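You operate a simulated robot arm through the tools that you are given. There is no shell and no other tool. Be economical: measure what you need, move in short steps, check, and stop when the job is done.

The job below is to be done with a simulated robot arm. You get a single attempt, and the scene is never put back.

JOB
Stand each napkin in the ring of its colour, on the place mat.
Fine: both rings go on the mat.

The check looks at the end state, three seconds after you hand in, the way a careful person would. Anything else that was tipped, shoved, dropped, spilled or broken makes it a failure. Flat cloth is picked up by pressing the open fingertips on it (5 to 10 N) and closing them slowly along it; thin cloth reads only 2 to 8 mm in the jaws.

ROBOT AND FRAMES
A 6-joint arm with a two-finger parallel gripper, fixed in place. Base frame: the origin is at the foot of the arm, x ahead of it, y to its left, z up; the work surface is at about z = 0. Units: m, rad, N and s.
With the tool pointing down near the work surface it reaches from about 0.14 to 0.58 m from the base axis. Its first joint turns from -1.152 to 1.152 rad. Payload 2.1 kg.
Tool frame: the origin (TCP) lies between the finger pads and is the grasp point; the fingertips stand 0.03 m ahead of it; z points along the fingers, y is the line along which they close. The gripper opens to 0.094 m. The fingers are 0.028 m wide and 0.01 m thick; the gripper's body (0.05 by 0.096 m) begins 0.055 m behind the TCP.
Orientation is told as [roll, pitch, yaw] about the base's x, y, z axes, in that order, counted from this pose: with the fingers straight down and closing along the base's y, the tool's x points along the base's -x, its y along +y and its z along -z.

CONTROLS
- The arm moves only by the tool jog_arm. Its argument "motion" is a list of rows, each an object (a shift or turn left out is 0, a gripper value left out holds the last) with "rotation": the turn, a rotation vector about the tool's x, y, z in units of 6 degrees (1.0 is 6 degrees), a list of three; "offset": the shift along the tool's x, y, z in units of 25 mm (1.0 is 25 mm), a list of three; "grip": the gripper command, from -1 (shut) to 1 (fully open), values between in proportion. In form: [{"rotation": [ax, ay, az], "offset": [tx, ty, tz], "grip": grip}, ...]. A call has 1 to 8 rows; each row shifts and turns the commanded pose from where the row before left it, along the tool's axes as they then stand. A call with a number of a shift or a turn outside -1 to 1 is refused whole. A row lasts 0.2 s, in which the tool goes at most 0.05 m and 0.15 rad; a call with a longer step from one row to the next is refused whole, and so is a gripper value outside its range. A pose out of reach is approached as far as the arm can. The call stops where the force on the tool passes 40 N (or 10 N more than at its start, if that is more) or the arm is blocked; 0.2 s more then pass. Each finger travels about 0.072 m/s and halts on what it meets, pressing with about 41 N; the grip force reading is that of the motor and also rises with nothing between the fingers. The clock runs only during rows and for 0.2 s after the last one: add rows that do not move to give the fingers time. The reply holds the time, the measured pose of the TCP, the force on the tool along the base axes, the opening and the grip force, in the units named above and with some noise, with the torque about the TCP (base axes, N m) and any sound that the robot's microphone picked up.
- Cameras (640 x 400 px; columns grow to the right, rows downward): "scene" is fixed at [0.0529, -0.3648, 0.5026]; the picture's right is [0.82, -0.58, 0.00], its down [-0.23, -0.32, -0.92] and it looks along [0.53, 0.75, -0.40] (base axes); focal length 330 px, centre (320, 200). "wrist" rides on the gripper at [0.076, 0.014, -0.102] in the tool frame; the picture's right is [-0.18, 0.98, 0.00], its down [-0.75, -0.14, -0.64] and it looks along [-0.63, -0.12, 0.77] (tool axes); focal length 243 px, centre (320, 200).
- get_image(camera): a new picture of that camera. No time passes.
- locate(camera, pixels): there is no depth. For up to 12 entries [column, row, z] of the newest picture of that camera ("zoom" is the newest enlarged one), the place [x, y] in the base frame at which the ray of that pixel passes the height z, good to about 0.002 m. No time passes.
- inspect(camera, box): a new picture of the part [left, top, right, bottom] of that camera's present view, enlarged. No time passes.
- sign_off(): hands the job in; it is judged then, once.

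Go step by step. Measure first, check grasps and placings, and put right what went wrong. The budget is 80 turns and 46 pictures, counting those below and the enlarged ones. Unless the task says otherwise, let go and move clear before handing in, and close with one line.

The tools are called after "Emit:" as a command line: name --argument value ..., lists and objects as JSON in quotes. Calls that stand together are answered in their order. jog_arm: Moves the arm, as the interface text tells. Its arguments: {"type":"object","properties":{"motion":{"type":"array","items":{"type":"object","properties":{"rotation":{"type":"array","items":{"type":"number"}},"offset":{"type":"array","items":{"type":"number"}},"grip":{"type":"number"}}}}},"required":["motion"]} The other tools are called the same way: get_image (camera) takes a picture; locate (camera, pixels) gives the place at which the rays of pixels pass given heights; inspect (camera, box) takes an enlarged picture of a part of a camera's view; sign_off () hands the job in.

At the start:

```text
time: 0.0
ee_pos: [0.3017, 0.0479, 0.308]
orientation: [0.0, 0.0, 0.0]
contact_force: [0.1, -0.4, -0.2]
moment: [0.0, 0.01, 0.0]
gripper_width: 0.0939
grip_force: 0.0
```

scene: 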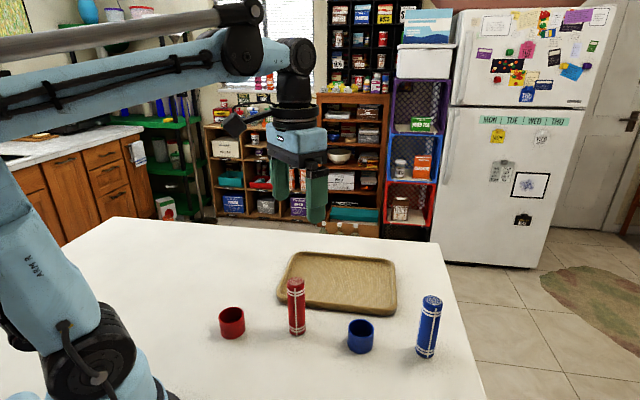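
wrist: 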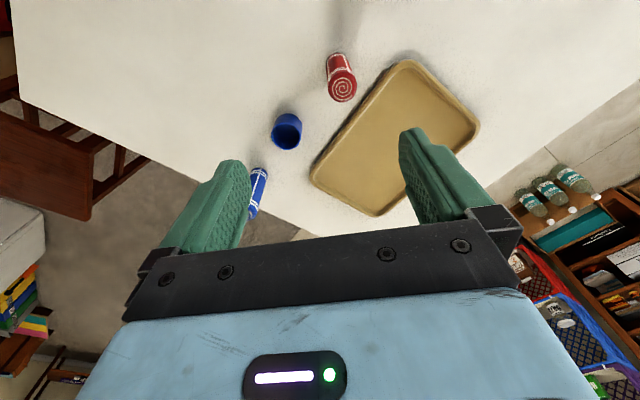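

The pictures show a red ring near (232,322), a red roll at (296,307), a blue ring at (360,337), a blue roll at (428,327), and a tray-like mat at (338,282). I'll enlarge the view and measure.

Emit:
inspect --camera "scene" --box '[200, 240, 460, 400]'

Emit:
locate --camera "scene" --pixels '[[232, 337, 0], [297, 333, 0], [360, 352, 0], [427, 355, 0], [278, 298, 0], [296, 253, 0], [397, 262, 0], [394, 315, 0], [296, 280, 0.1], [432, 298, 0.1], [232, 310, 0.04], [361, 323, 0.04]]'

```text
2.46 times, centred on (330, 320) of scene
```

zoom: 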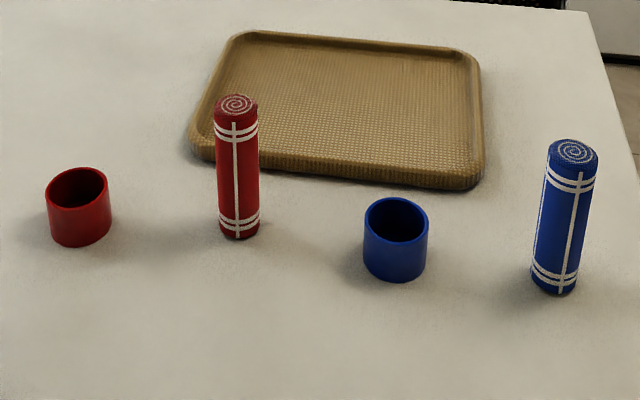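

```text
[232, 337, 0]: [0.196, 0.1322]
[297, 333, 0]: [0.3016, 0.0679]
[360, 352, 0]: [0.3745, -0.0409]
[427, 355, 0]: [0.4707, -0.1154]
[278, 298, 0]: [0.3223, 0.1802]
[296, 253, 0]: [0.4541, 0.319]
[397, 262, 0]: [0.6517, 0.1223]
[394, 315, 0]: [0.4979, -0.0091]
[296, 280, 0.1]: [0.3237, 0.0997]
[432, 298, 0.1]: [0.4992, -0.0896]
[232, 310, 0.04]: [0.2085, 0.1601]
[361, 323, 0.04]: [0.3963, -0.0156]
```

The blue ring is at (286,130) and the red napkin at (340,78) in the wrist view, so I'll use that view for a second estimate of positions and heights.

Emit:
inspect --camera "wrist" --box '[220, 20, 500, 220]'

Emit:
locate --camera "scene" --pixels '[[231.5, 340.2, 0], [219.3, 316, 0.04], [244.5, 312, 0.04], [231.5, 325, 0.04], [231.5, 325, 0.035], [361, 354.5, 0], [361, 338, 0.04], [361, 338, 0.035], [348, 327, 0.04], [374, 327, 0.04]]'

```text
2.00 times, centred on (360, 120) of wrist
```

zoom: 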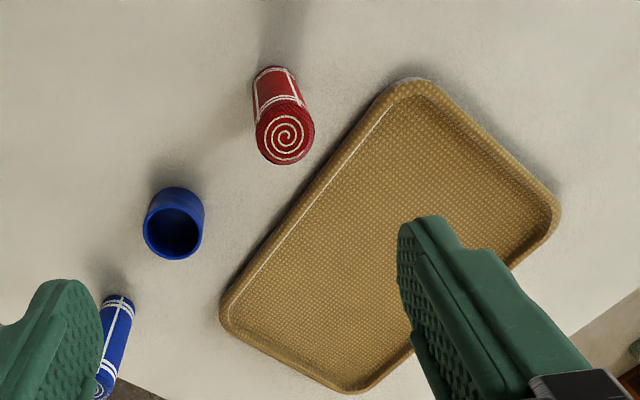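

```text
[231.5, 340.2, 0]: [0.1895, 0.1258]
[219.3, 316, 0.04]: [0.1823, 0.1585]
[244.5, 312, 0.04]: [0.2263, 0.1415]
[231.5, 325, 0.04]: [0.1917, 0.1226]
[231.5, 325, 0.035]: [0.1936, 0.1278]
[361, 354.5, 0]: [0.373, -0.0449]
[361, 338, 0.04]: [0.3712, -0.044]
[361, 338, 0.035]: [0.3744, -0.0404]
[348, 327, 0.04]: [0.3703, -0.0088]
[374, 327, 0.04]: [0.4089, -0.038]
```

The rings look about 0.04 high and 0.05 across. I'll cross-check centres from the wrist zoom: blue ring rim (173,231), red napkin top (285,133), and the tray rims.

Emit:
locate --camera "zoom" --pixels '[[143, 232, 0.04], [204, 232, 0.04], [173, 205, 0.04], [173, 259, 0.04], [285, 134, 0.1], [256, 134, 0.1], [314, 134, 0.1], [275, 68, 0.0], [220, 310, 0.0], [410, 80, 0.0], [560, 210, 0.0], [350, 390, 0.0]]'

Emit:
locate --camera "scene" --pixels '[[296.3, 282.7, 0.1], [296.3, 282.7, 0.11], [296.3, 282.7, 0.09], [287.4, 282.7, 0.1], [305, 282.7, 0.1], [433, 301.5, 0.1], [433, 301.5, 0.11], [427, 360, 0.0]]'

```text
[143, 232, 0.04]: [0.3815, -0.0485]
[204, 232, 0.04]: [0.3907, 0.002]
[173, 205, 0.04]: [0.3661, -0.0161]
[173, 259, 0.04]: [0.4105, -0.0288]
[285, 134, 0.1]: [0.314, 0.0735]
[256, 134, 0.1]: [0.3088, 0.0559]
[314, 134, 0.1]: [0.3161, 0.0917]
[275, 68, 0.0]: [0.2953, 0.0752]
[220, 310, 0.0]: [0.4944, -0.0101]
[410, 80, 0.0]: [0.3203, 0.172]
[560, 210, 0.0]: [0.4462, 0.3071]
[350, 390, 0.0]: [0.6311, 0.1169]
```

```text
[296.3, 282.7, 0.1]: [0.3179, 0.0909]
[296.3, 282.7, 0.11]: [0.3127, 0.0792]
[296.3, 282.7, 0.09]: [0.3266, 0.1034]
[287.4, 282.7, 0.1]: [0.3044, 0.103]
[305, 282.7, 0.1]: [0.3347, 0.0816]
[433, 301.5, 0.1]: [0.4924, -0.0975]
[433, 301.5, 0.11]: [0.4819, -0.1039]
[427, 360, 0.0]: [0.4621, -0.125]
```

The two views agree: the blue ring's centre is about (0.387,-0.023), radius about 0.0255, and the napkins are about 0.115 tall. I'll move above the blue ring.

Emit:
jog_arm --motion '[{"offset": [-0.486, -0.405, 0.9], "grip": 1}, {"offset": [-0.486, -0.405, 0.9]}, {"offset": [-0.486, -0.405, 0.9]}, {"offset": [-0.486, -0.405, 0.9]}, {"offset": [-0.486, -0.405, 0.9]}, {"offset": [-0.486, -0.405, 0.9]}, {"offset": [-0.486, -0.405, 0.9]}, {}]'

Emit:
get_image --camera "wrist"

```text
time: 1.8
ee_pos: [0.3868, -0.0256, 0.1471]
orientation: [-0.001, 0.0, 0.0]
contact_force: [-0.1, -0.8, 0.2]
moment: [0.03, -0.02, -0.04]
gripper_width: 0.0942
grip_force: 0.2
```

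```text
41 pictures are left
```

wrist: 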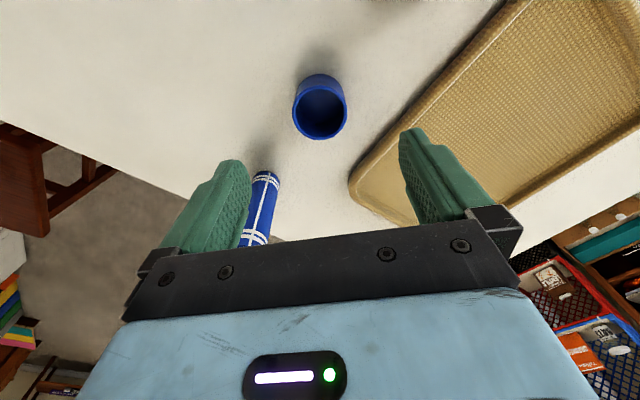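

Emit:
locate --camera "wrist" --pixels '[[293, 113, 0.04], [347, 113, 0.04], [320, 87, 0.04], [320, 140, 0.04], [320, 113, 0.04]]'

```text
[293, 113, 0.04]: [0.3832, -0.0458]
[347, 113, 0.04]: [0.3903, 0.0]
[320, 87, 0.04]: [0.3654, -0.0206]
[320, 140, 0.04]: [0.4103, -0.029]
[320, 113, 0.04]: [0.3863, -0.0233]
```

The ring (320,113) is centred at (0.387,-0.0235), right under the tool. I'll go down to z≈0.037.

Emit:
jog_arm --motion '[{"offset": [0, 0.09, 0.9]}, {"offset": [0, 0, 0.9]}, {"offset": [0, 0, 0.9]}, {"offset": [0, 0, 0.9]}, {"offset": [0, 0, 0.8]}, {}]'

Emit:
get_image --camera "scene"

```text
time: 3.2
ee_pos: [0.3863, -0.0197, 0.0406]
orientation: [0.001, -0.001, 0.0]
contact_force: [-0.1, 0.0, -0.2]
moment: [0.01, -0.04, 0.04]
gripper_width: 0.0941
grip_force: 0.0
```

```text
40 pictures are left
```

scene: 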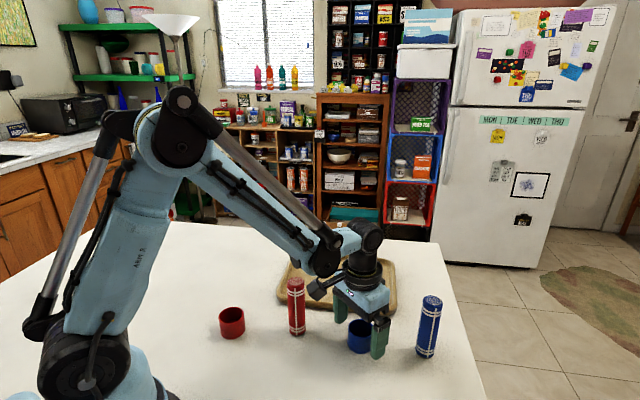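

The fingers straddle the blue ring (360,337) in the scene view. I'll nudge y by -3 mm and close.

Emit:
jog_arm --motion '[{"offset": [0, -0.12, 0.1]}, {"grip": 0.3}, {"grip": 0.1}, {"grip": 0.0}, {"grip": -0.1}, {"grip": -0.1}]'

```text
time: 4.6
ee_pos: [0.3871, -0.0233, 0.0389]
orientation: [0.0, 0.0, 0.002]
contact_force: [0.1, -0.1, 0.7]
moment: [0.04, -0.01, 0.0]
gripper_width: 0.0478
grip_force: 41.1
```

The ring is gripped at 48 mm. I'll lift it and carry it towards the mat spot at (0.508,0.10).

Emit:
jog_arm --motion '[{"offset": [0, 0, -0.9]}, {"offset": [0, 0, -0.9]}, {"offset": [0, 0, -0.9]}, {"offset": [0, 0, -0.9]}, {}]'

Emit:
jog_arm --motion '[{"offset": [-0.8, 0.82, 0]}, {"offset": [-0.8, 0.82, 0]}, {"offset": [-0.8, 0.82, 0]}, {"offset": [-0.8, 0.82, 0]}, {"offset": [-0.8, 0.82, 0]}, {"offset": [-0.8, 0.82, 0]}, {}]'

Emit:
get_image --camera "scene"

Emit:
get_image --camera "wrist"

```text
time: 5.8
ee_pos: [0.3879, -0.0241, 0.128]
orientation: [-0.002, 0.002, 0.001]
contact_force: [0.4, 0.1, -0.4]
moment: [0.01, -0.01, -0.02]
gripper_width: 0.0477
grip_force: 41.2
```

```text
time: 7.4
ee_pos: [0.5065, 0.1005, 0.1277]
orientation: [0.0, 0.002, 0.0]
contact_force: [-1.0, 0.1, -0.5]
moment: [0.02, -0.03, 0.0]
gripper_width: 0.0476
grip_force: 41.1
```

```text
39 pictures are left
```

scene: 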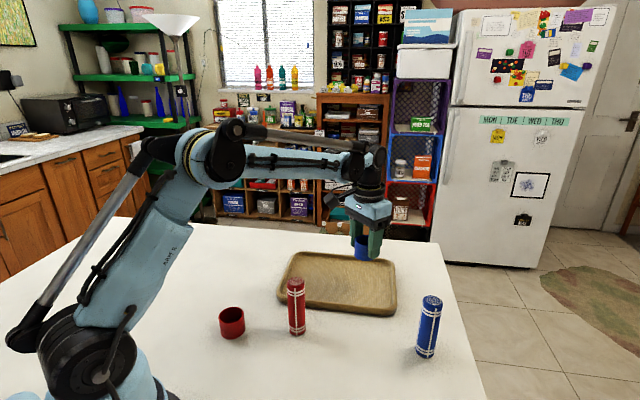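

```text
38 pictures are left
```

wrist: 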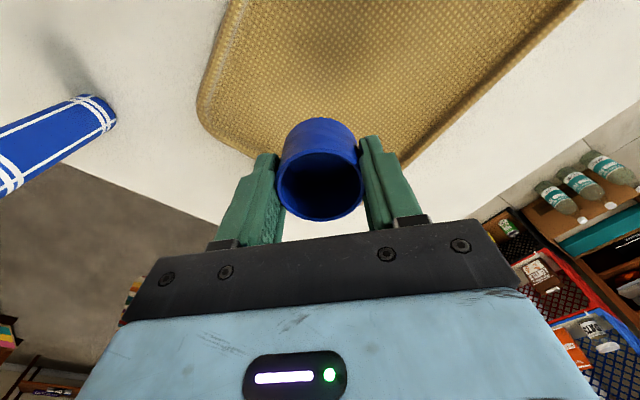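

The ring hangs level over the mat interior. I'll lower to z≈0.055 and then go down in small steps until contact.

Emit:
jog_arm --motion '[{"offset": [0, 0, 0.95]}, {"offset": [0, 0, 0.95]}, {"offset": [0, 0, 0.95]}, {}]'

Emit:
jog_arm --motion '[{"offset": [0, 0, 0.1]}, {"offset": [0, 0, 0.1]}, {}]'

Emit:
inspect --camera "scene" --box '[270, 180, 430, 320]'

```text
time: 8.4
ee_pos: [0.5063, 0.0996, 0.0556]
orientation: [0.0, 0.0, 0.0]
contact_force: [0.5, -0.4, -0.7]
moment: [-0.02, 0.01, 0.02]
gripper_width: 0.0478
grip_force: 41.0
```

```text
time: 9.2
ee_pos: [0.5074, 0.0994, 0.0513]
orientation: [0.0, 0.0, -0.001]
contact_force: [0.6, 0.5, -0.4]
moment: [0.01, 0.0, 0.01]
gripper_width: 0.0474
grip_force: 41.0
```

```text
2.86 times, centred on (350, 250) of scene
```

zoom: 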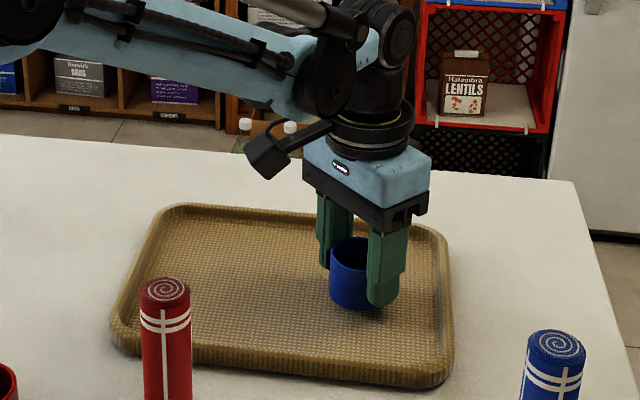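

Emit:
jog_arm --motion '[{"offset": [0, 0, 0.08]}, {"offset": [0, 0, 0.08]}, {}]'

Emit:
jog_arm --motion '[{"offset": [0, 0, 0.06]}, {"offset": [0, 0, 0.06]}, {}]'

```text
time: 10.0
ee_pos: [0.5077, 0.0998, 0.0459]
orientation: [0.001, 0.0, 0.001]
contact_force: [0.1, -0.6, -0.9]
moment: [0.01, -0.02, 0.0]
gripper_width: 0.0476
grip_force: 41.1
```

```text
time: 10.8
ee_pos: [0.5069, 0.0998, 0.0461]
orientation: [0.0, 0.001, 0.0]
contact_force: [0.5, -0.8, -0.9]
moment: [0.01, -0.01, -0.01]
gripper_width: 0.0475
grip_force: 41.2
```

No contact yet at z≈0.045; I'll keep lowering gently.

Emit:
jog_arm --motion '[{"offset": [0, 0, 0.05]}, {"offset": [0, 0, 0.05]}, {}]'

```text
time: 11.6
ee_pos: [0.5071, 0.0985, 0.044]
orientation: [0.0, -0.002, -0.001]
contact_force: [-0.5, -0.2, 32.6]
moment: [0.07, 0.06, 0.02]
gripper_width: 0.0476
grip_force: 41.0
```

Contact at 32 N with the ring seated on the mat. I'll back off 1 mm, open partway and rise.

Emit:
jog_arm --motion '[{"offset": [0, 0, -0.05]}, {"grip": 0.15}, {"grip": 0.4}, {"grip": 0.6}, {"grip": 0.6}]'

Emit:
jog_arm --motion '[{"offset": [0, 0, -0.9]}, {"offset": [0, 0, -0.9]}, {"offset": [0, 0, -0.9]}, {"offset": [0, 0, -0.9]}, {"offset": [0, 0, -0.9]}, {"offset": [0, 0, -0.9], "grip": 1}, {}]'

Emit:
get_image --camera "wrist"

Emit:
inspect --camera "scene" --box '[200, 220, 440, 370]'

```text
time: 12.8
ee_pos: [0.506, 0.1005, 0.0434]
orientation: [0.001, 0.0, -0.001]
contact_force: [0.4, -0.4, 1.3]
moment: [0.02, -0.03, 0.02]
gripper_width: 0.0756
grip_force: 0.0
```

```text
time: 14.4
ee_pos: [0.5068, 0.1011, 0.1808]
orientation: [-0.002, 0.0, 0.0]
contact_force: [0.6, 0.1, -0.2]
moment: [-0.02, 0.0, 0.01]
gripper_width: 0.094
grip_force: 0.0
```

```text
36 pictures are left
```

wrist: 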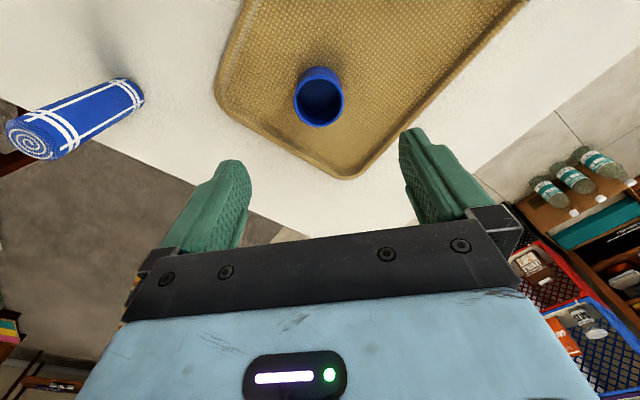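

```text
2.67 times, centred on (320, 295) of scene
```

zoom: 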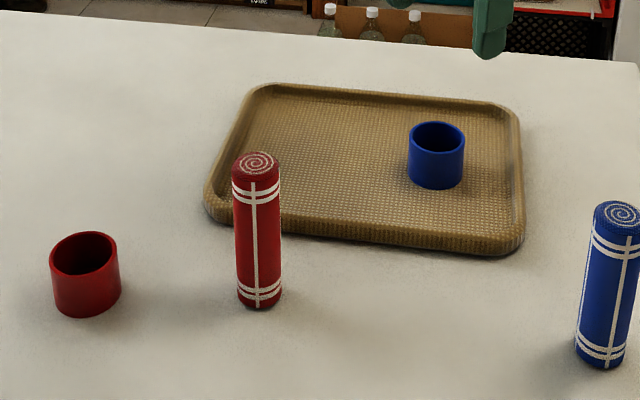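

The blue ring stands upright on the mat at (320,97). I'll move to above the red ring at about (0.204,0.15).

Emit:
locate --camera "wrist" --pixels '[[294, 100, 0.045], [345, 100, 0.045], [320, 77, 0.045], [320, 128, 0.045], [320, 102, 0.045], [5, 140, 0.115], [57, 140, 0.115], [31, 117, 0.115], [31, 160, 0.115]]'

Emit:
jog_arm --motion '[{"offset": [0.95, 0.15, 0]}, {"offset": [0.95, 0.15, 0]}, {"offset": [0.95, 0.15, 0]}, {"offset": [0.95, 0.15, 0]}, {"offset": [0.95, 0.15, 0]}, {"offset": [0.95, 0.15, 0]}, {"offset": [0.95, 0.15, 0]}, {}]'

Emit:
jog_arm --motion '[{"offset": [0.92, 0.15, 0]}, {"offset": [0.92, 0.15, 0]}, {"offset": [0.92, 0.15, 0]}, {"offset": [0.92, 0.15, 0]}, {"offset": [0.92, 0.15, 0]}, {"offset": [0.92, 0.15, 0]}, {}]'

Emit:
get_image --camera "wrist"

```text
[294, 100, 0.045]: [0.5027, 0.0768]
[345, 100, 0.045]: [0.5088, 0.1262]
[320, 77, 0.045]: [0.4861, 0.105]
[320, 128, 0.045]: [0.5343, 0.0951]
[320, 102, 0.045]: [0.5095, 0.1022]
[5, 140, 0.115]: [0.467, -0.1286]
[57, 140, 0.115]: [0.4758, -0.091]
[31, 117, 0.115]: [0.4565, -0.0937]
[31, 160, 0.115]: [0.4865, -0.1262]
```

```text
time: 16.2
ee_pos: [0.3414, 0.1274, 0.1787]
orientation: [0.002, -0.001, 0.0]
contact_force: [0.4, -0.3, -0.3]
moment: [-0.01, 0.02, 0.02]
gripper_width: 0.0941
grip_force: 0.0
```

```text
time: 17.8
ee_pos: [0.2, 0.15, 0.1782]
orientation: [0.0, 0.001, 0.0]
contact_force: [-0.1, 0.7, 0.5]
moment: [0.02, -0.01, 0.0]
gripper_width: 0.094
grip_force: 0.0
```

```text
34 pictures are left
```

wrist: 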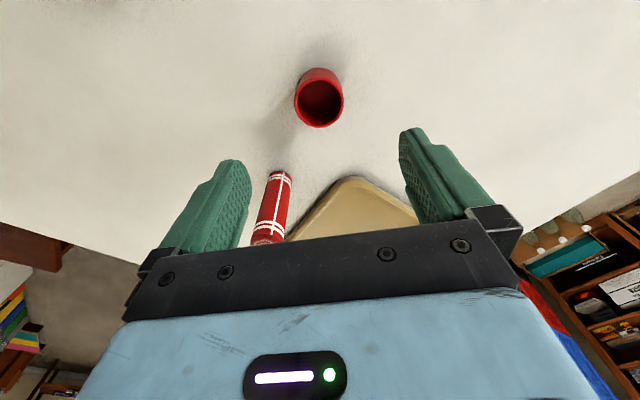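

The red ring appears at (319,102). I'll locate its rim.

Emit:
locate --camera "wrist" --pixels '[[294, 101, 0.04], [344, 101, 0.04], [319, 78, 0.04], [319, 128, 0.04], [319, 103, 0.04]]'

```text
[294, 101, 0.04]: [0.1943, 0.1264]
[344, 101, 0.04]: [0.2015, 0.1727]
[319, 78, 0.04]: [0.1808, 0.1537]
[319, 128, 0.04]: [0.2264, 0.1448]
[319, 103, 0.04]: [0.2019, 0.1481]
```

The red ring's centre is about (0.2025,0.149). I'll descend and grip.

Emit:
jog_arm --motion '[{"offset": [-0.1, -0.03, 0.93]}, {"offset": [0, 0, 0.93]}, {"offset": [0, 0, 0.93]}, {"offset": [0, 0, 0.93]}, {"offset": [0, 0, 0.93]}, {"offset": [0, 0, 0.9]}, {}]'

Emit:
jog_arm --motion '[{"grip": 0.3}, {"grip": 0.1}, {"grip": 0.0}, {"grip": -0.1}, {"grip": -0.1}]'

Emit:
jog_arm --motion '[{"offset": [0, 0, -0.9]}, {"offset": [0, 0, -0.9]}, {"offset": [0, 0, -0.9]}, {"offset": [0, 0, -0.9]}, {"offset": [0, 0, -0.9]}, {"offset": [0, 0, -0.9]}, {}]'

Emit:
get_image --camera "scene"

```text
time: 19.4
ee_pos: [0.2046, 0.1484, 0.0388]
orientation: [0.001, -0.001, 0.002]
contact_force: [0.2, 0.7, 0.0]
moment: [0.0, 0.01, 0.01]
gripper_width: 0.0939
grip_force: 0.0
```

```text
time: 20.6
ee_pos: [0.2042, 0.1477, 0.0391]
orientation: [0.0, 0.0, -0.002]
contact_force: [0.0, -0.4, 0.0]
moment: [0.0, 0.03, 0.01]
gripper_width: 0.0476
grip_force: 41.1
```

```text
time: 22.2
ee_pos: [0.206, 0.1488, 0.1747]
orientation: [-0.001, 0.0, -0.001]
contact_force: [0.1, -0.4, -0.5]
moment: [0.01, 0.01, 0.03]
gripper_width: 0.0475
grip_force: 41.4
```

```text
33 pictures are left
```

scene: 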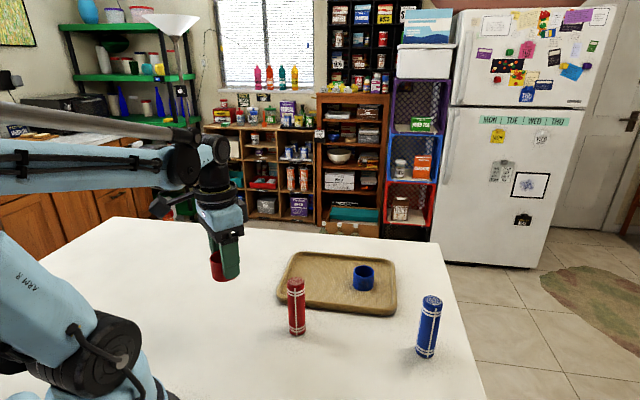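

The red ring is held. I'll carry it to (0.427,0.19) over the mat and lower to just above its surface.

Emit:
jog_arm --motion '[{"offset": [-0.89, 0.2, 0]}, {"offset": [-0.89, 0.2, 0]}, {"offset": [-0.89, 0.2, 0]}, {"offset": [-0.89, 0.2, 0]}, {"offset": [-0.89, 0.2, 0]}]'

Emit:
jog_arm --motion '[{"offset": [-0.89, 0.13, 0]}, {"offset": [-0.89, 0.13, 0]}, {"offset": [-0.89, 0.13, 0]}, {"offset": [-0.89, 0.13, 0]}, {"offset": [-0.89, 0.13, 0]}, {}]'

Emit:
jog_arm --motion '[{"offset": [0, 0, 0.95]}, {"offset": [0, 0, 0.95]}, {"offset": [0, 0, 0.95]}, {"offset": [0, 0, 0.95]}, {"offset": [0, 0, 0.95]}, {}]'

Emit:
inspect --camera "scene" --box '[240, 180, 430, 330]'

```text
time: 23.4
ee_pos: [0.3168, 0.1732, 0.1731]
orientation: [0.0, -0.001, 0.001]
contact_force: [-0.1, 0.6, -0.7]
moment: [-0.02, -0.01, 0.01]
gripper_width: 0.0476
grip_force: 41.1
```

```text
time: 24.8
ee_pos: [0.428, 0.1889, 0.1761]
orientation: [0.001, 0.0, 0.0]
contact_force: [0.3, 0.1, -1.2]
moment: [0.01, -0.01, -0.03]
gripper_width: 0.0476
grip_force: 41.2
```

```text
time: 26.2
ee_pos: [0.4277, 0.1896, 0.0567]
orientation: [0.001, 0.0, 0.0]
contact_force: [0.2, 0.4, -1.4]
moment: [0.01, 0.0, -0.04]
gripper_width: 0.048
grip_force: 41.1
```

```text
2.67 times, centred on (335, 255) of scene
```

zoom: 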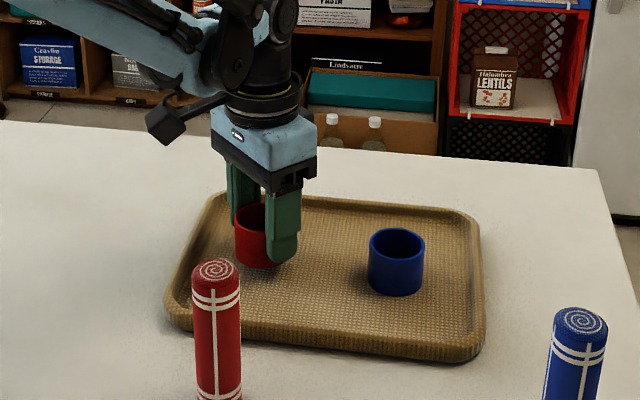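

The red ring is inside the mat's rim, about 12 mm above it. I'll go on lowering in small steps.

Emit:
jog_arm --motion '[{"offset": [0, 0, 0.2]}, {"offset": [0, 0, 0.16]}, {}]'

Emit:
jog_arm --motion '[{"offset": [0, 0, 0.05]}, {}]'

Emit:
jog_arm --motion '[{"offset": [0, 0, 0.04]}, {}]'

```text
time: 27.0
ee_pos: [0.4287, 0.189, 0.0466]
orientation: [0.001, 0.0, -0.001]
contact_force: [-0.6, -0.1, -0.5]
moment: [0.01, 0.04, 0.01]
gripper_width: 0.0478
grip_force: 40.7
```

```text
time: 27.6
ee_pos: [0.4279, 0.189, 0.0459]
orientation: [0.0, 0.001, -0.001]
contact_force: [0.0, -0.9, 2.4]
moment: [0.03, -0.02, 0.03]
gripper_width: 0.0478
grip_force: 40.7
```

```text
time: 28.2
ee_pos: [0.4279, 0.1893, 0.045]
orientation: [-0.002, -0.002, 0.0]
contact_force: [1.0, -0.1, 20.1]
moment: [0.02, 0.08, 0.04]
gripper_width: 0.0478
grip_force: 41.6
```

Seated at 20 N. I'll release, rise, and head for the red napkin at about (0.309,0.076).

Emit:
jog_arm --motion '[{"offset": [0, 0, -0.04]}, {"grip": 0.15}, {"grip": 0.4}, {"grip": 0.6}, {"grip": 0.6}]'

Emit:
jog_arm --motion '[{"offset": [0, 0, -0.95]}, {"offset": [0, 0, -0.95]}, {"offset": [0, 0, -0.95]}, {"offset": [0, 0, -0.95]}, {"offset": [0, 0, -0.95]}, {"offset": [0, 0, -0.95], "grip": 1}, {"offset": [0, 0, -0.95]}, {}]'

Emit:
get_image --camera "wrist"

```text
time: 29.4
ee_pos: [0.427, 0.1904, 0.045]
orientation: [0.001, 0.001, 0.001]
contact_force: [0.4, 0.7, 0.2]
moment: [0.02, -0.01, 0.01]
gripper_width: 0.0751
grip_force: 0.1
```

```text
time: 31.2
ee_pos: [0.4249, 0.1905, 0.2126]
orientation: [0.001, -0.001, 0.0]
contact_force: [-0.4, 0.2, 0.1]
moment: [-0.03, -0.01, -0.01]
gripper_width: 0.0942
grip_force: 0.0
```

```text
31 pictures are left
```

wrist: 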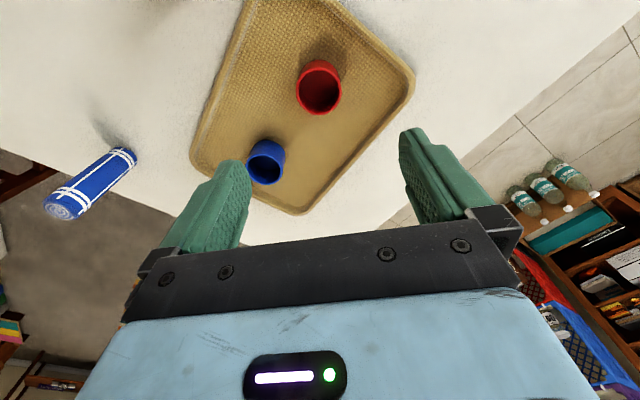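

Both rings stand on the mat: red at (320,90) and blue at (266,160). I'll locate them and move above the red napkin.

Emit:
locate --camera "wrist" --pixels '[[297, 91, 0.045], [343, 91, 0.045], [320, 69, 0.045], [320, 115, 0.045], [320, 92, 0.045], [267, 163, 0.045]]'

Emit:
jog_arm --motion '[{"offset": [0.93, -0.92, 0]}, {"offset": [0.93, -0.92, 0]}, {"offset": [0.93, -0.92, 0]}, {"offset": [0.93, -0.92, 0]}, {"offset": [0.93, -0.92, 0]}, {}]'

Emit:
get_image --camera "wrist"

```text
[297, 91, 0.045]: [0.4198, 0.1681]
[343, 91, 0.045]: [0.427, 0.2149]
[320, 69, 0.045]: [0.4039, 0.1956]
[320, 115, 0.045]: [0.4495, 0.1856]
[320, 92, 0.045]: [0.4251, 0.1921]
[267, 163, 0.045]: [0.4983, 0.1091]
```

```text
time: 32.6
ee_pos: [0.3119, 0.0747, 0.2118]
orientation: [0.001, 0.001, -0.001]
contact_force: [-0.9, -0.3, 0.1]
moment: [-0.04, 0.01, 0.0]
gripper_width: 0.0939
grip_force: 0.0
```

```text
30 pictures are left
```

wrist: 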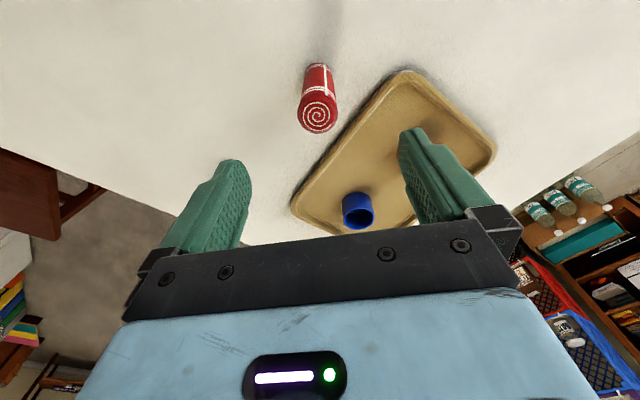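

The napkin's top spiral is at (318,115); I'll locate it.

Emit:
locate --camera "wrist" --pixels '[[318, 116, 0.115], [318, 116, 0.11], [298, 116, 0.115], [337, 116, 0.115], [318, 99, 0.115], [318, 133, 0.115]]'

Emit:
inspect --camera "scene" --box '[260, 260, 340, 350]'

```text
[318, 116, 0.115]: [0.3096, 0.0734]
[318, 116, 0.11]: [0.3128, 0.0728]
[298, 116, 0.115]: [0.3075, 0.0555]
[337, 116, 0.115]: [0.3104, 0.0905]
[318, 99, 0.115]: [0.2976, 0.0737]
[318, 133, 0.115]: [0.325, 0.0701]
```

```text
4.44 times, centred on (300, 305) of scene
```

zoom: 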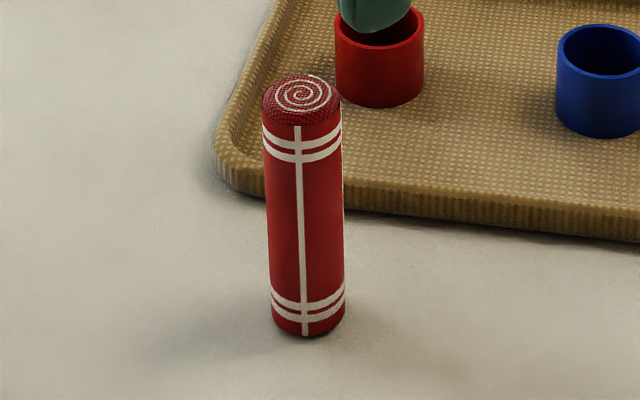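

The red napkin is centred at about (0.310,0.073) and 35 mm wide. I'll descend to z≈0.086 so the fingertips stay above ring height, then close gently.

Emit:
jog_arm --motion '[{"offset": [0.06, -0.06, 0.84]}, {"offset": [0, 0, 0.84]}, {"offset": [0, 0, 0.84]}, {"offset": [0, 0, 0.84]}, {"offset": [0, 0, 0.84]}, {"offset": [0, 0, 0.84]}, {}]'

Emit:
jog_arm --motion '[{"grip": 0.3}, {"grip": 0.0}, {"grip": -0.15}, {"grip": -0.25}, {"grip": -0.32}, {"grip": -0.32}]'

Emit:
inspect --camera "scene" --box '[220, 200, 400, 350]'

```text
time: 34.2
ee_pos: [0.3104, 0.073, 0.0875]
orientation: [0.0, 0.001, 0.0]
contact_force: [-0.3, 0.7, -0.5]
moment: [0.0, 0.0, 0.02]
gripper_width: 0.0944
grip_force: 0.0
```

```text
time: 35.6
ee_pos: [0.3098, 0.0733, 0.0882]
orientation: [-0.001, 0.0, -0.001]
contact_force: [-0.2, -0.7, -0.3]
moment: [0.01, 0.03, 0.03]
gripper_width: 0.0328
grip_force: 0.7
```

```text
2.67 times, centred on (310, 275) of scene
```

zoom: 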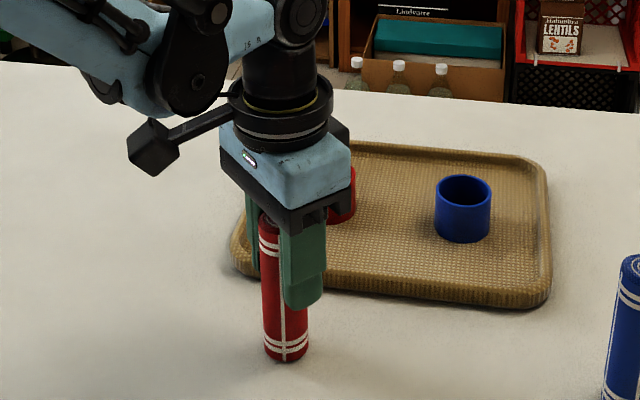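

Opening 0.0328 with almost no force, so the napkin is a little thinner than thought. I'll close further.

Emit:
jog_arm --motion '[{"grip": -0.38}, {"grip": -0.42}, {"grip": -0.45}, {"grip": -0.45}]'

```text
time: 36.6
ee_pos: [0.3108, 0.073, 0.0865]
orientation: [-0.001, 0.001, -0.001]
contact_force: [-0.6, 0.4, 0.6]
moment: [-0.03, -0.03, 0.0]
gripper_width: 0.0316
grip_force: 41.2
```

Gripped at 31.6 mm. I'll lift and check the hang.

Emit:
jog_arm --motion '[{"offset": [0, 0, -0.5]}, {"offset": [0, 0, -0.9]}, {"offset": [0, 0, -0.9]}, {"offset": [0, 0, -0.9]}, {}]'

Emit:
jog_arm --motion '[{"offset": [-0.77, 0.78, 0]}, {"offset": [-0.77, 0.78, 0]}, {"offset": [-0.77, 0.78, 0]}, {"offset": [-0.77, 0.78, 0]}, {"offset": [-0.77, 0.78, 0]}, {"offset": [-0.77, 0.78, 0]}, {}]'

Emit:
inspect --camera "scene" --box '[250, 180, 410, 320]'

Emit:
get_image --camera "wrist"

```text
time: 37.8
ee_pos: [0.308, 0.0742, 0.1669]
orientation: [0.001, -0.001, 0.0]
contact_force: [0.0, 0.5, -0.9]
moment: [0.0, 0.0, -0.03]
gripper_width: 0.0314
grip_force: 41.0
```

```text
time: 39.4
ee_pos: [0.4241, 0.1904, 0.1661]
orientation: [0.0, 0.0, 0.0]
contact_force: [0.0, -0.2, -0.3]
moment: [-0.01, 0.02, -0.04]
gripper_width: 0.0315
grip_force: 41.0
```

```text
2.86 times, centred on (330, 250) of scene
```

zoom: 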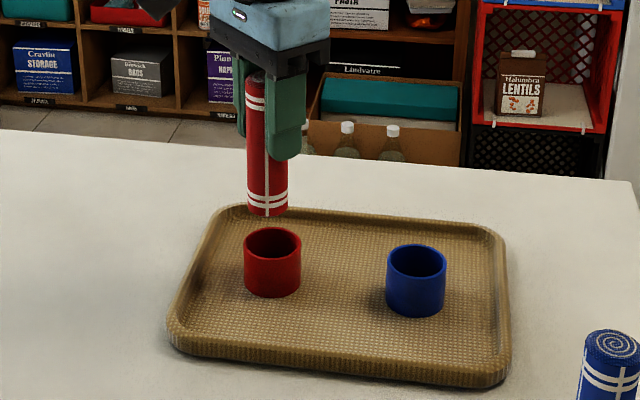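

```text
26 pictures are left
```

wrist: 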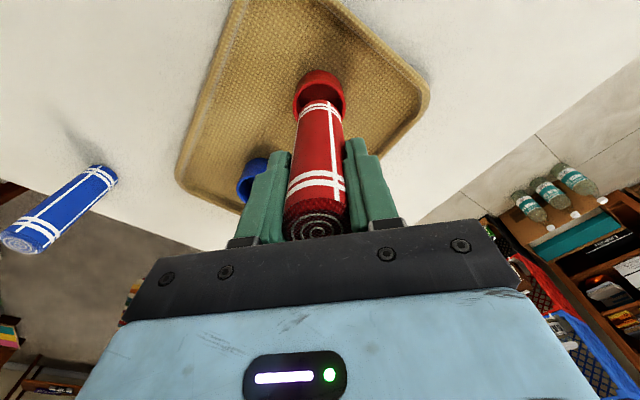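

The napkin hangs straight. I'll compare its bottom centre (zoom ~(268,206), z≈0.079) with the ring's rim centre (272,242) in the scene zoom.

Emit:
locate --camera "zoom" --pixels '[[272, 242, 0.045], [243, 243, 0.045], [301, 243, 0.045], [272, 258, 0.045], [272, 227, 0.045], [267.5, 206, 0.079], [246, 206, 0.079], [289, 206, 0.079], [267.5, 217, 0.079], [416, 260, 0.045]]'

Emit:
inspect --camera "wrist" --box '[260, 50, 380, 130]'

```text
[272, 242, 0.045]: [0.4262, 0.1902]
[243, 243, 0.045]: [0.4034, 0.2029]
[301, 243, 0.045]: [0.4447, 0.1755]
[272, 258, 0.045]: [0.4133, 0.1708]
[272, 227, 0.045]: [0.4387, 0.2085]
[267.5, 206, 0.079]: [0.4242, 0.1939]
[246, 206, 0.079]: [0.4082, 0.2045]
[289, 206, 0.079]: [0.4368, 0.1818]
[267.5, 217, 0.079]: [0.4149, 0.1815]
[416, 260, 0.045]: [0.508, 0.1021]
```

```text
5.00 times, centred on (320, 90) of wrist
```

zoom: 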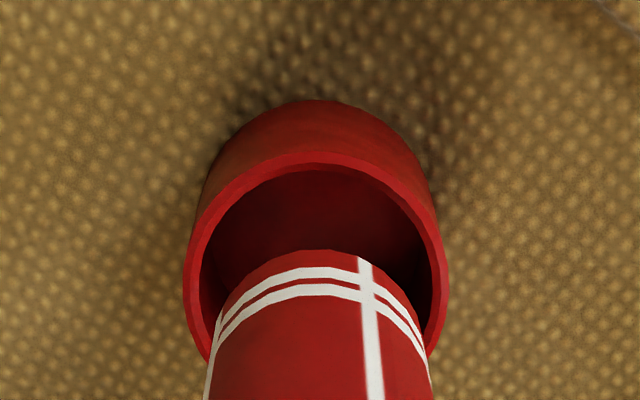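

The scene zoom suggests the napkin is about 3–4 mm short toward +x/−y. I'll shift x by +2.5 mm, lower to just above the rim, and look again where there's less parallax.

Emit:
jog_arm --motion '[{"offset": [-0.1, 0, 0.5]}, {"offset": [0, 0, 0.5]}, {}]'

Emit:
inspect --camera "scene" --box '[300, 230, 370, 300]'

Emit:
inspect --camera "wrist" --box '[260, 50, 380, 130]'

```text
time: 40.2
ee_pos: [0.4265, 0.1906, 0.14]
orientation: [0.001, 0.0, -0.001]
contact_force: [0.4, 0.7, -1.1]
moment: [-0.02, -0.02, 0.0]
gripper_width: 0.0315
grip_force: 40.4
```

```text
5.71 times, centred on (335, 265) of scene
```

zoom: 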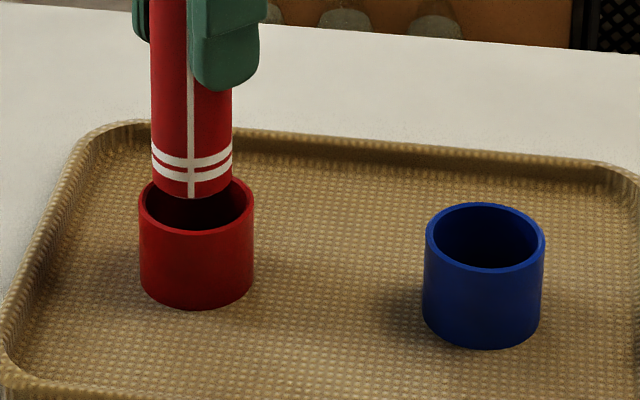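

```text
5.00 times, centred on (320, 90) of wrist
```

zoom: 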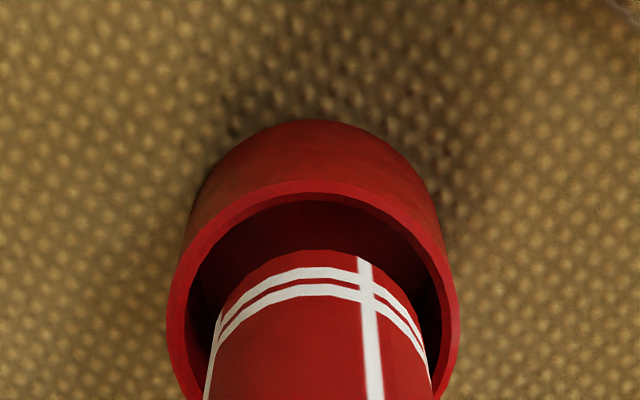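

The scene zoom shows the napkin (centre col 191.5) about 2 mm left of the ring's centre (196.5). I'll check the other direction from the wrist zoom.

Emit:
locate --camera "zoom" --pixels '[[312, 180, 0.045], [312, 193, 0.045], [316, 250, 0.053], [167, 330, 0.045], [460, 330, 0.045]]'

```text
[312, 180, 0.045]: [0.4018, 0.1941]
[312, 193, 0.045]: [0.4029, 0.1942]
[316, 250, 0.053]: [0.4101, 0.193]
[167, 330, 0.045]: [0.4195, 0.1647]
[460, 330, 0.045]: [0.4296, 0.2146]
```

The x alignment is good within 1–2 mm and y wants about −1.2 mm. I'll correct it and lower into the ring.

Emit:
jog_arm --motion '[{"offset": [-0.02, -0.05, 0]}, {"offset": [0, 0, 0.3]}, {"offset": [0, 0, 0.3]}, {"offset": [0, 0, 0.3]}, {}]'

Emit:
inspect --camera "scene" --box '[300, 220, 380, 300]'

```text
time: 41.4
ee_pos: [0.4279, 0.1893, 0.1178]
orientation: [0.0, 0.0, 0.0]
contact_force: [0.8, 0.9, -0.5]
moment: [0.0, 0.0, -0.04]
gripper_width: 0.0315
grip_force: 40.8
```

```text
5.00 times, centred on (340, 260) of scene
```

zoom: 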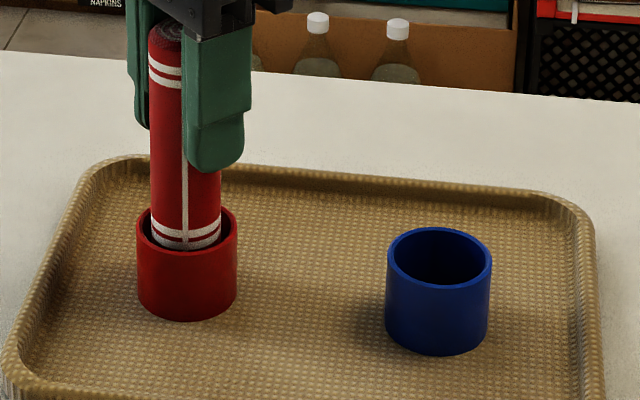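

The napkin is entering the ring without contact. I'll keep lowering until it touches the mat (TCP about 0.092).

Emit:
jog_arm --motion '[{"offset": [0, 0, 0.3]}, {"offset": [0, 0, 0.3]}, {"offset": [0, 0, 0.2]}, {}]'

Emit:
jog_arm --motion '[{"offset": [0, 0, 0.06]}, {"offset": [0, 0, 0.06]}, {}]'

```text
time: 42.4
ee_pos: [0.428, 0.1892, 0.0983]
orientation: [0.001, 0.001, 0.0]
contact_force: [-0.2, -0.5, -1.0]
moment: [-0.03, 0.01, -0.01]
gripper_width: 0.0313
grip_force: 41.1
```

```text
time: 43.2
ee_pos: [0.4278, 0.1881, 0.0982]
orientation: [-0.001, -0.001, 0.0]
contact_force: [2.0, 2.6, 39.4]
moment: [0.4, -0.05, -0.08]
gripper_width: 0.0315
grip_force: 41.3
```

Contact of 39 N at z≈0.096, a bit earlier than predicted. I'll look before letting go.

Emit:
inspect --camera "scene" --box '[300, 220, 380, 300]'

Emit:
inspect --camera "wrist" --box '[240, 50, 400, 150]'

```text
5.00 times, centred on (340, 260) of scene
```

zoom: 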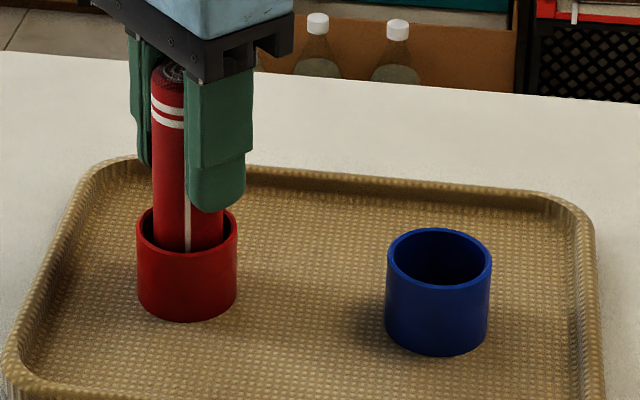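

```text
4.00 times, centred on (320, 100) of wrist
```

zoom: 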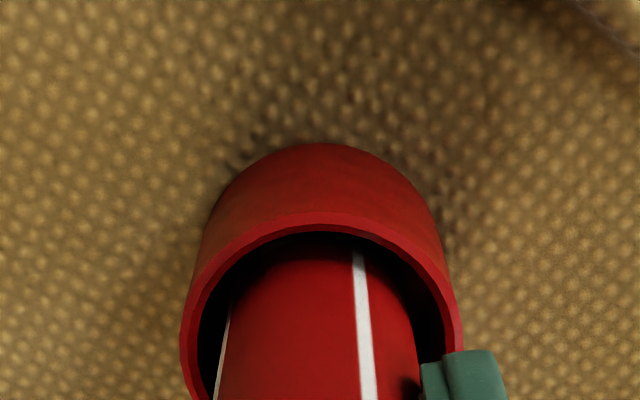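

The fingertips (z≈0.066) are clear of the rim and the napkin is deep in the ring, so this is the mat contact. I'll back off 1.5 mm and open slowly.

Emit:
jog_arm --motion '[{"offset": [0, 0, -0.06]}, {}, {"grip": -0.3}, {"grip": -0.2}, {"grip": 0.0}, {"grip": 0.2}, {"grip": 0.4}, {}]'

Emit:
inspect --camera "scene" --box '[300, 220, 380, 300]'

```text
time: 45.0
ee_pos: [0.4279, 0.1877, 0.0969]
orientation: [0.0, 0.0, 0.0]
contact_force: [-0.5, 0.2, 0.7]
moment: [0.01, 0.02, -0.01]
gripper_width: 0.0658
grip_force: 0.1
```

```text
5.00 times, centred on (340, 260) of scene
```

zoom: 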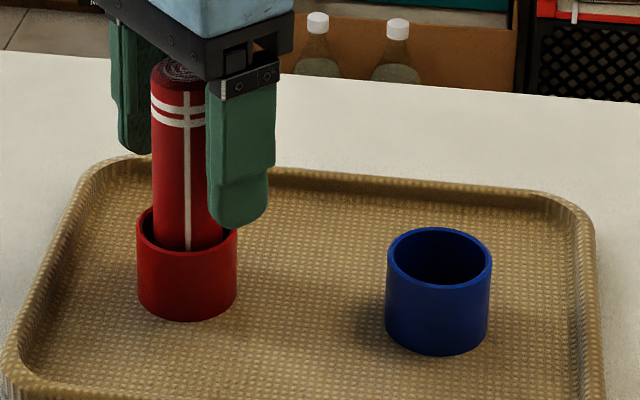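

The napkin stands in the red ring. I'll rise straight up and look.

Emit:
jog_arm --motion '[{"offset": [0, 0, -0.4]}, {"offset": [0, 0, -0.9]}, {"offset": [0, 0, -0.9]}, {"offset": [0, 0, -0.9]}, {"offset": [0, 0, -0.9]}, {"offset": [0, 0, -0.9], "grip": 1}, {}]'

Emit:
inspect --camera "scene" --box '[290, 210, 450, 370]'

```text
time: 46.6
ee_pos: [0.4268, 0.1873, 0.2188]
orientation: [0.0, 0.0, -0.001]
contact_force: [-0.4, 0.1, 0.4]
moment: [0.0, 0.0, -0.01]
gripper_width: 0.094
grip_force: 0.1
```

```text
2.50 times, centred on (370, 290) of scene
```

zoom: 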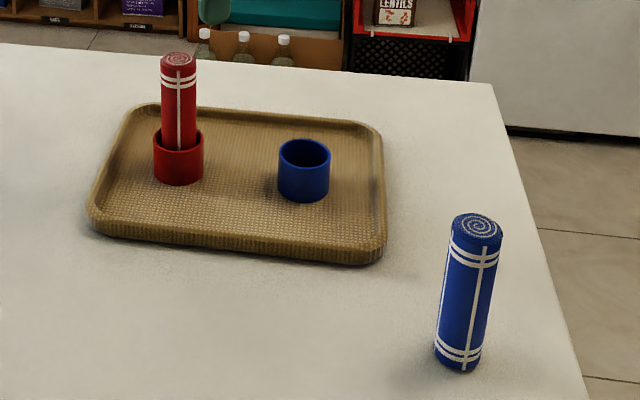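

The red napkin stands upright in the red ring. Next I'll move above the blue napkin at about (0.475,-0.108).

Emit:
jog_arm --motion '[{"offset": [-0.148, -0.908, 0]}, {"offset": [-0.148, -0.908, 0]}, {"offset": [-0.148, -0.908, 0]}, {"offset": [-0.148, -0.908, 0]}, {"offset": [-0.148, -0.908, 0]}, {"offset": [-0.148, -0.908, 0]}, {"offset": [-0.148, -0.908, 0]}]'

Emit:
jog_arm --motion '[{"offset": [-0.148, -0.908, 0]}, {"offset": [-0.148, -0.908, 0]}, {"offset": [-0.148, -0.908, 0]}, {"offset": [-0.148, -0.908, 0]}, {"offset": [-0.148, -0.908, 0]}, {"offset": [-0.148, -0.908, 0]}, {}]'

Emit:
get_image --camera "wrist"

```text
time: 48.2
ee_pos: [0.4527, 0.0295, 0.2206]
orientation: [0.0, 0.001, 0.0]
contact_force: [-0.4, -0.4, 0.1]
moment: [0.0, -0.01, -0.03]
gripper_width: 0.0939
grip_force: 0.1
```

```text
time: 49.8
ee_pos: [0.4749, -0.1058, 0.2192]
orientation: [0.001, 0.0, -0.001]
contact_force: [0.3, 0.1, 0.4]
moment: [0.02, 0.01, 0.02]
gripper_width: 0.0941
grip_force: 0.1
```

```text
17 pictures are left
```

wrist: 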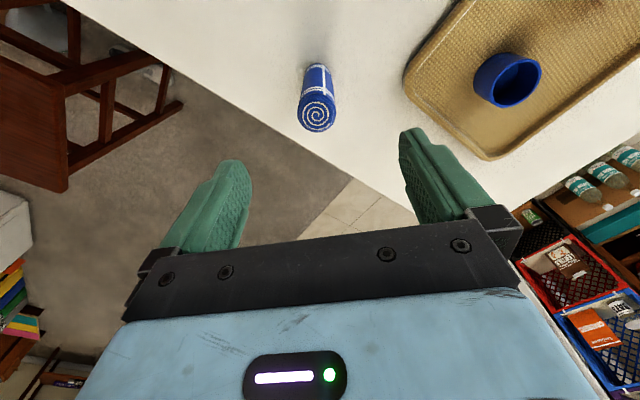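

The spiral top is at (317,115). I'll locate it.

Emit:
locate --camera "wrist" --pixels '[[317, 115, 0.115], [298, 114, 0.115], [336, 114, 0.115], [317, 98, 0.115], [317, 132, 0.115]]'

```text
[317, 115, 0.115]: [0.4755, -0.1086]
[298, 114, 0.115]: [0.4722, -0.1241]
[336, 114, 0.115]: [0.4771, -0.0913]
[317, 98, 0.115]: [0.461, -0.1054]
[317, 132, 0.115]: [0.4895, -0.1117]
```

Centre is about (0.475,-0.108), so I'll shift y by −2 mm, descend to z≈0.087 and close.

Emit:
jog_arm --motion '[{"offset": [0, -0.08, 0.877]}, {"offset": [0, 0, 0.877]}, {"offset": [0, 0, 0.877]}, {"offset": [0, 0, 0.877]}, {"offset": [0, 0, 0.877]}, {"offset": [0, 0, 0.877]}, {}]'

Emit:
jog_arm --motion '[{"grip": 0.3}, {"grip": 0.0}, {"grip": -0.15}, {"grip": -0.25}, {"grip": -0.35}, {"grip": -0.45}, {"grip": -0.45}, {}]'

```text
time: 51.4
ee_pos: [0.4754, -0.1064, 0.0865]
orientation: [-0.002, 0.0, 0.002]
contact_force: [0.1, -0.8, 0.1]
moment: [0.0, 0.0, -0.02]
gripper_width: 0.0939
grip_force: 0.1
```

```text
time: 53.2
ee_pos: [0.4754, -0.1065, 0.0863]
orientation: [0.001, 0.0, 0.001]
contact_force: [0.2, -0.7, 0.6]
moment: [0.01, 0.0, 0.03]
gripper_width: 0.0312
grip_force: 41.0
```

Gripped at 31 mm. I'll lift 80 mm and carry it to above the blue ring (0.508,0.1005).

Emit:
jog_arm --motion '[{"offset": [0, 0, -0.5]}, {"offset": [0, 0, -0.9]}, {"offset": [0, 0, -0.9]}, {"offset": [0, 0, -0.9]}, {}]'

Emit:
jog_arm --motion '[{"offset": [-0.145, 0.92, 0]}, {"offset": [-0.145, 0.92, 0]}, {"offset": [-0.145, 0.92, 0]}, {"offset": [-0.145, 0.92, 0]}, {"offset": [-0.145, 0.92, 0]}]'

Emit:
jog_arm --motion '[{"offset": [-0.145, 0.92, 0]}, {"offset": [-0.145, 0.92, 0]}, {"offset": [-0.145, 0.92, 0]}, {"offset": [-0.145, 0.92, 0]}, {}]'

Emit:
inspect --camera "scene" --box '[280, 190, 440, 310]'

```text
time: 54.4
ee_pos: [0.4766, -0.1056, 0.169]
orientation: [0.0, 0.0, 0.0]
contact_force: [0.4, 0.7, 0.2]
moment: [0.0, -0.01, 0.01]
gripper_width: 0.0311
grip_force: 41.2
```

```text
time: 55.6
ee_pos: [0.4947, 0.006, 0.1694]
orientation: [-0.001, 0.0, -0.001]
contact_force: [0.1, -0.4, -1.1]
moment: [-0.03, 0.0, -0.01]
gripper_width: 0.0313
grip_force: 40.5
```

```text
time: 56.8
ee_pos: [0.5089, 0.0977, 0.1685]
orientation: [0.0, 0.001, 0.0]
contact_force: [0.4, 0.1, 0.2]
moment: [-0.02, 0.01, 0.02]
gripper_width: 0.0309
grip_force: 40.9
```

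```text
3.33 times, centred on (360, 250) of scene
```

zoom: 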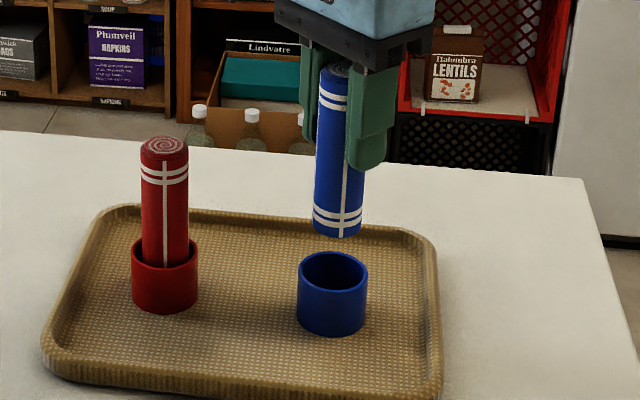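

Red is stable and blue hangs straight. I'll lower to just above the rim with y +2.5 mm, then check the alignment.

Emit:
jog_arm --motion '[{"offset": [0, 0.1, 0.5]}, {"offset": [0, 0, 0.5]}, {}]'

Emit:
inspect --camera "scene" --box '[320, 230, 400, 300]'

Emit:
inspect --camera "wrist" --box '[260, 50, 380, 130]'

```text
time: 57.6
ee_pos: [0.5097, 0.1014, 0.1437]
orientation: [0.001, -0.001, 0.0]
contact_force: [0.1, 0.3, -0.8]
moment: [-0.02, -0.01, 0.01]
gripper_width: 0.0313
grip_force: 41.2
```

```text
5.71 times, centred on (360, 265) of scene
```

zoom: 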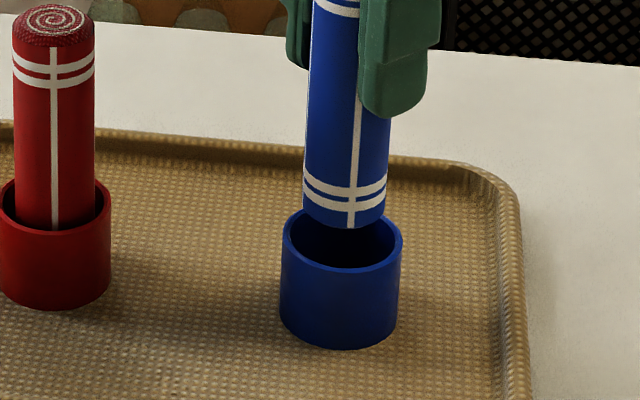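

```text
5.00 times, centred on (320, 90) of wrist
```

zoom: 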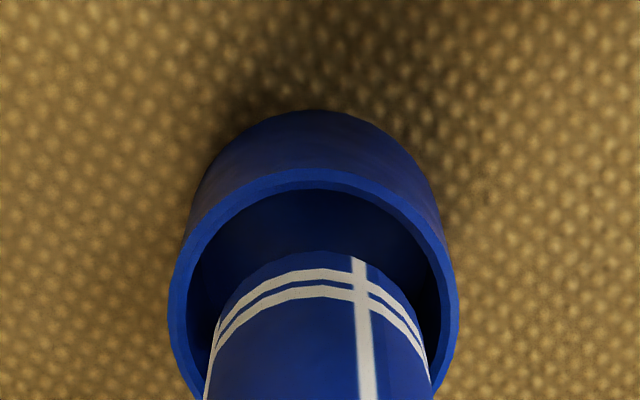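

Alignment looks close in both zooms (napkin column 344 against ring 342). I'll check x numerically.

Emit:
locate --camera "zoom" --pixels '[[313, 168, 0.045], [313, 251, 0.056], [168, 320, 0.045], [459, 320, 0.045]]'

```text
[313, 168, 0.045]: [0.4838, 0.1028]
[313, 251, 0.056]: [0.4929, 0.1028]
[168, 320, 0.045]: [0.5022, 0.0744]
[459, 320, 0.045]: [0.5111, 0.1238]
```

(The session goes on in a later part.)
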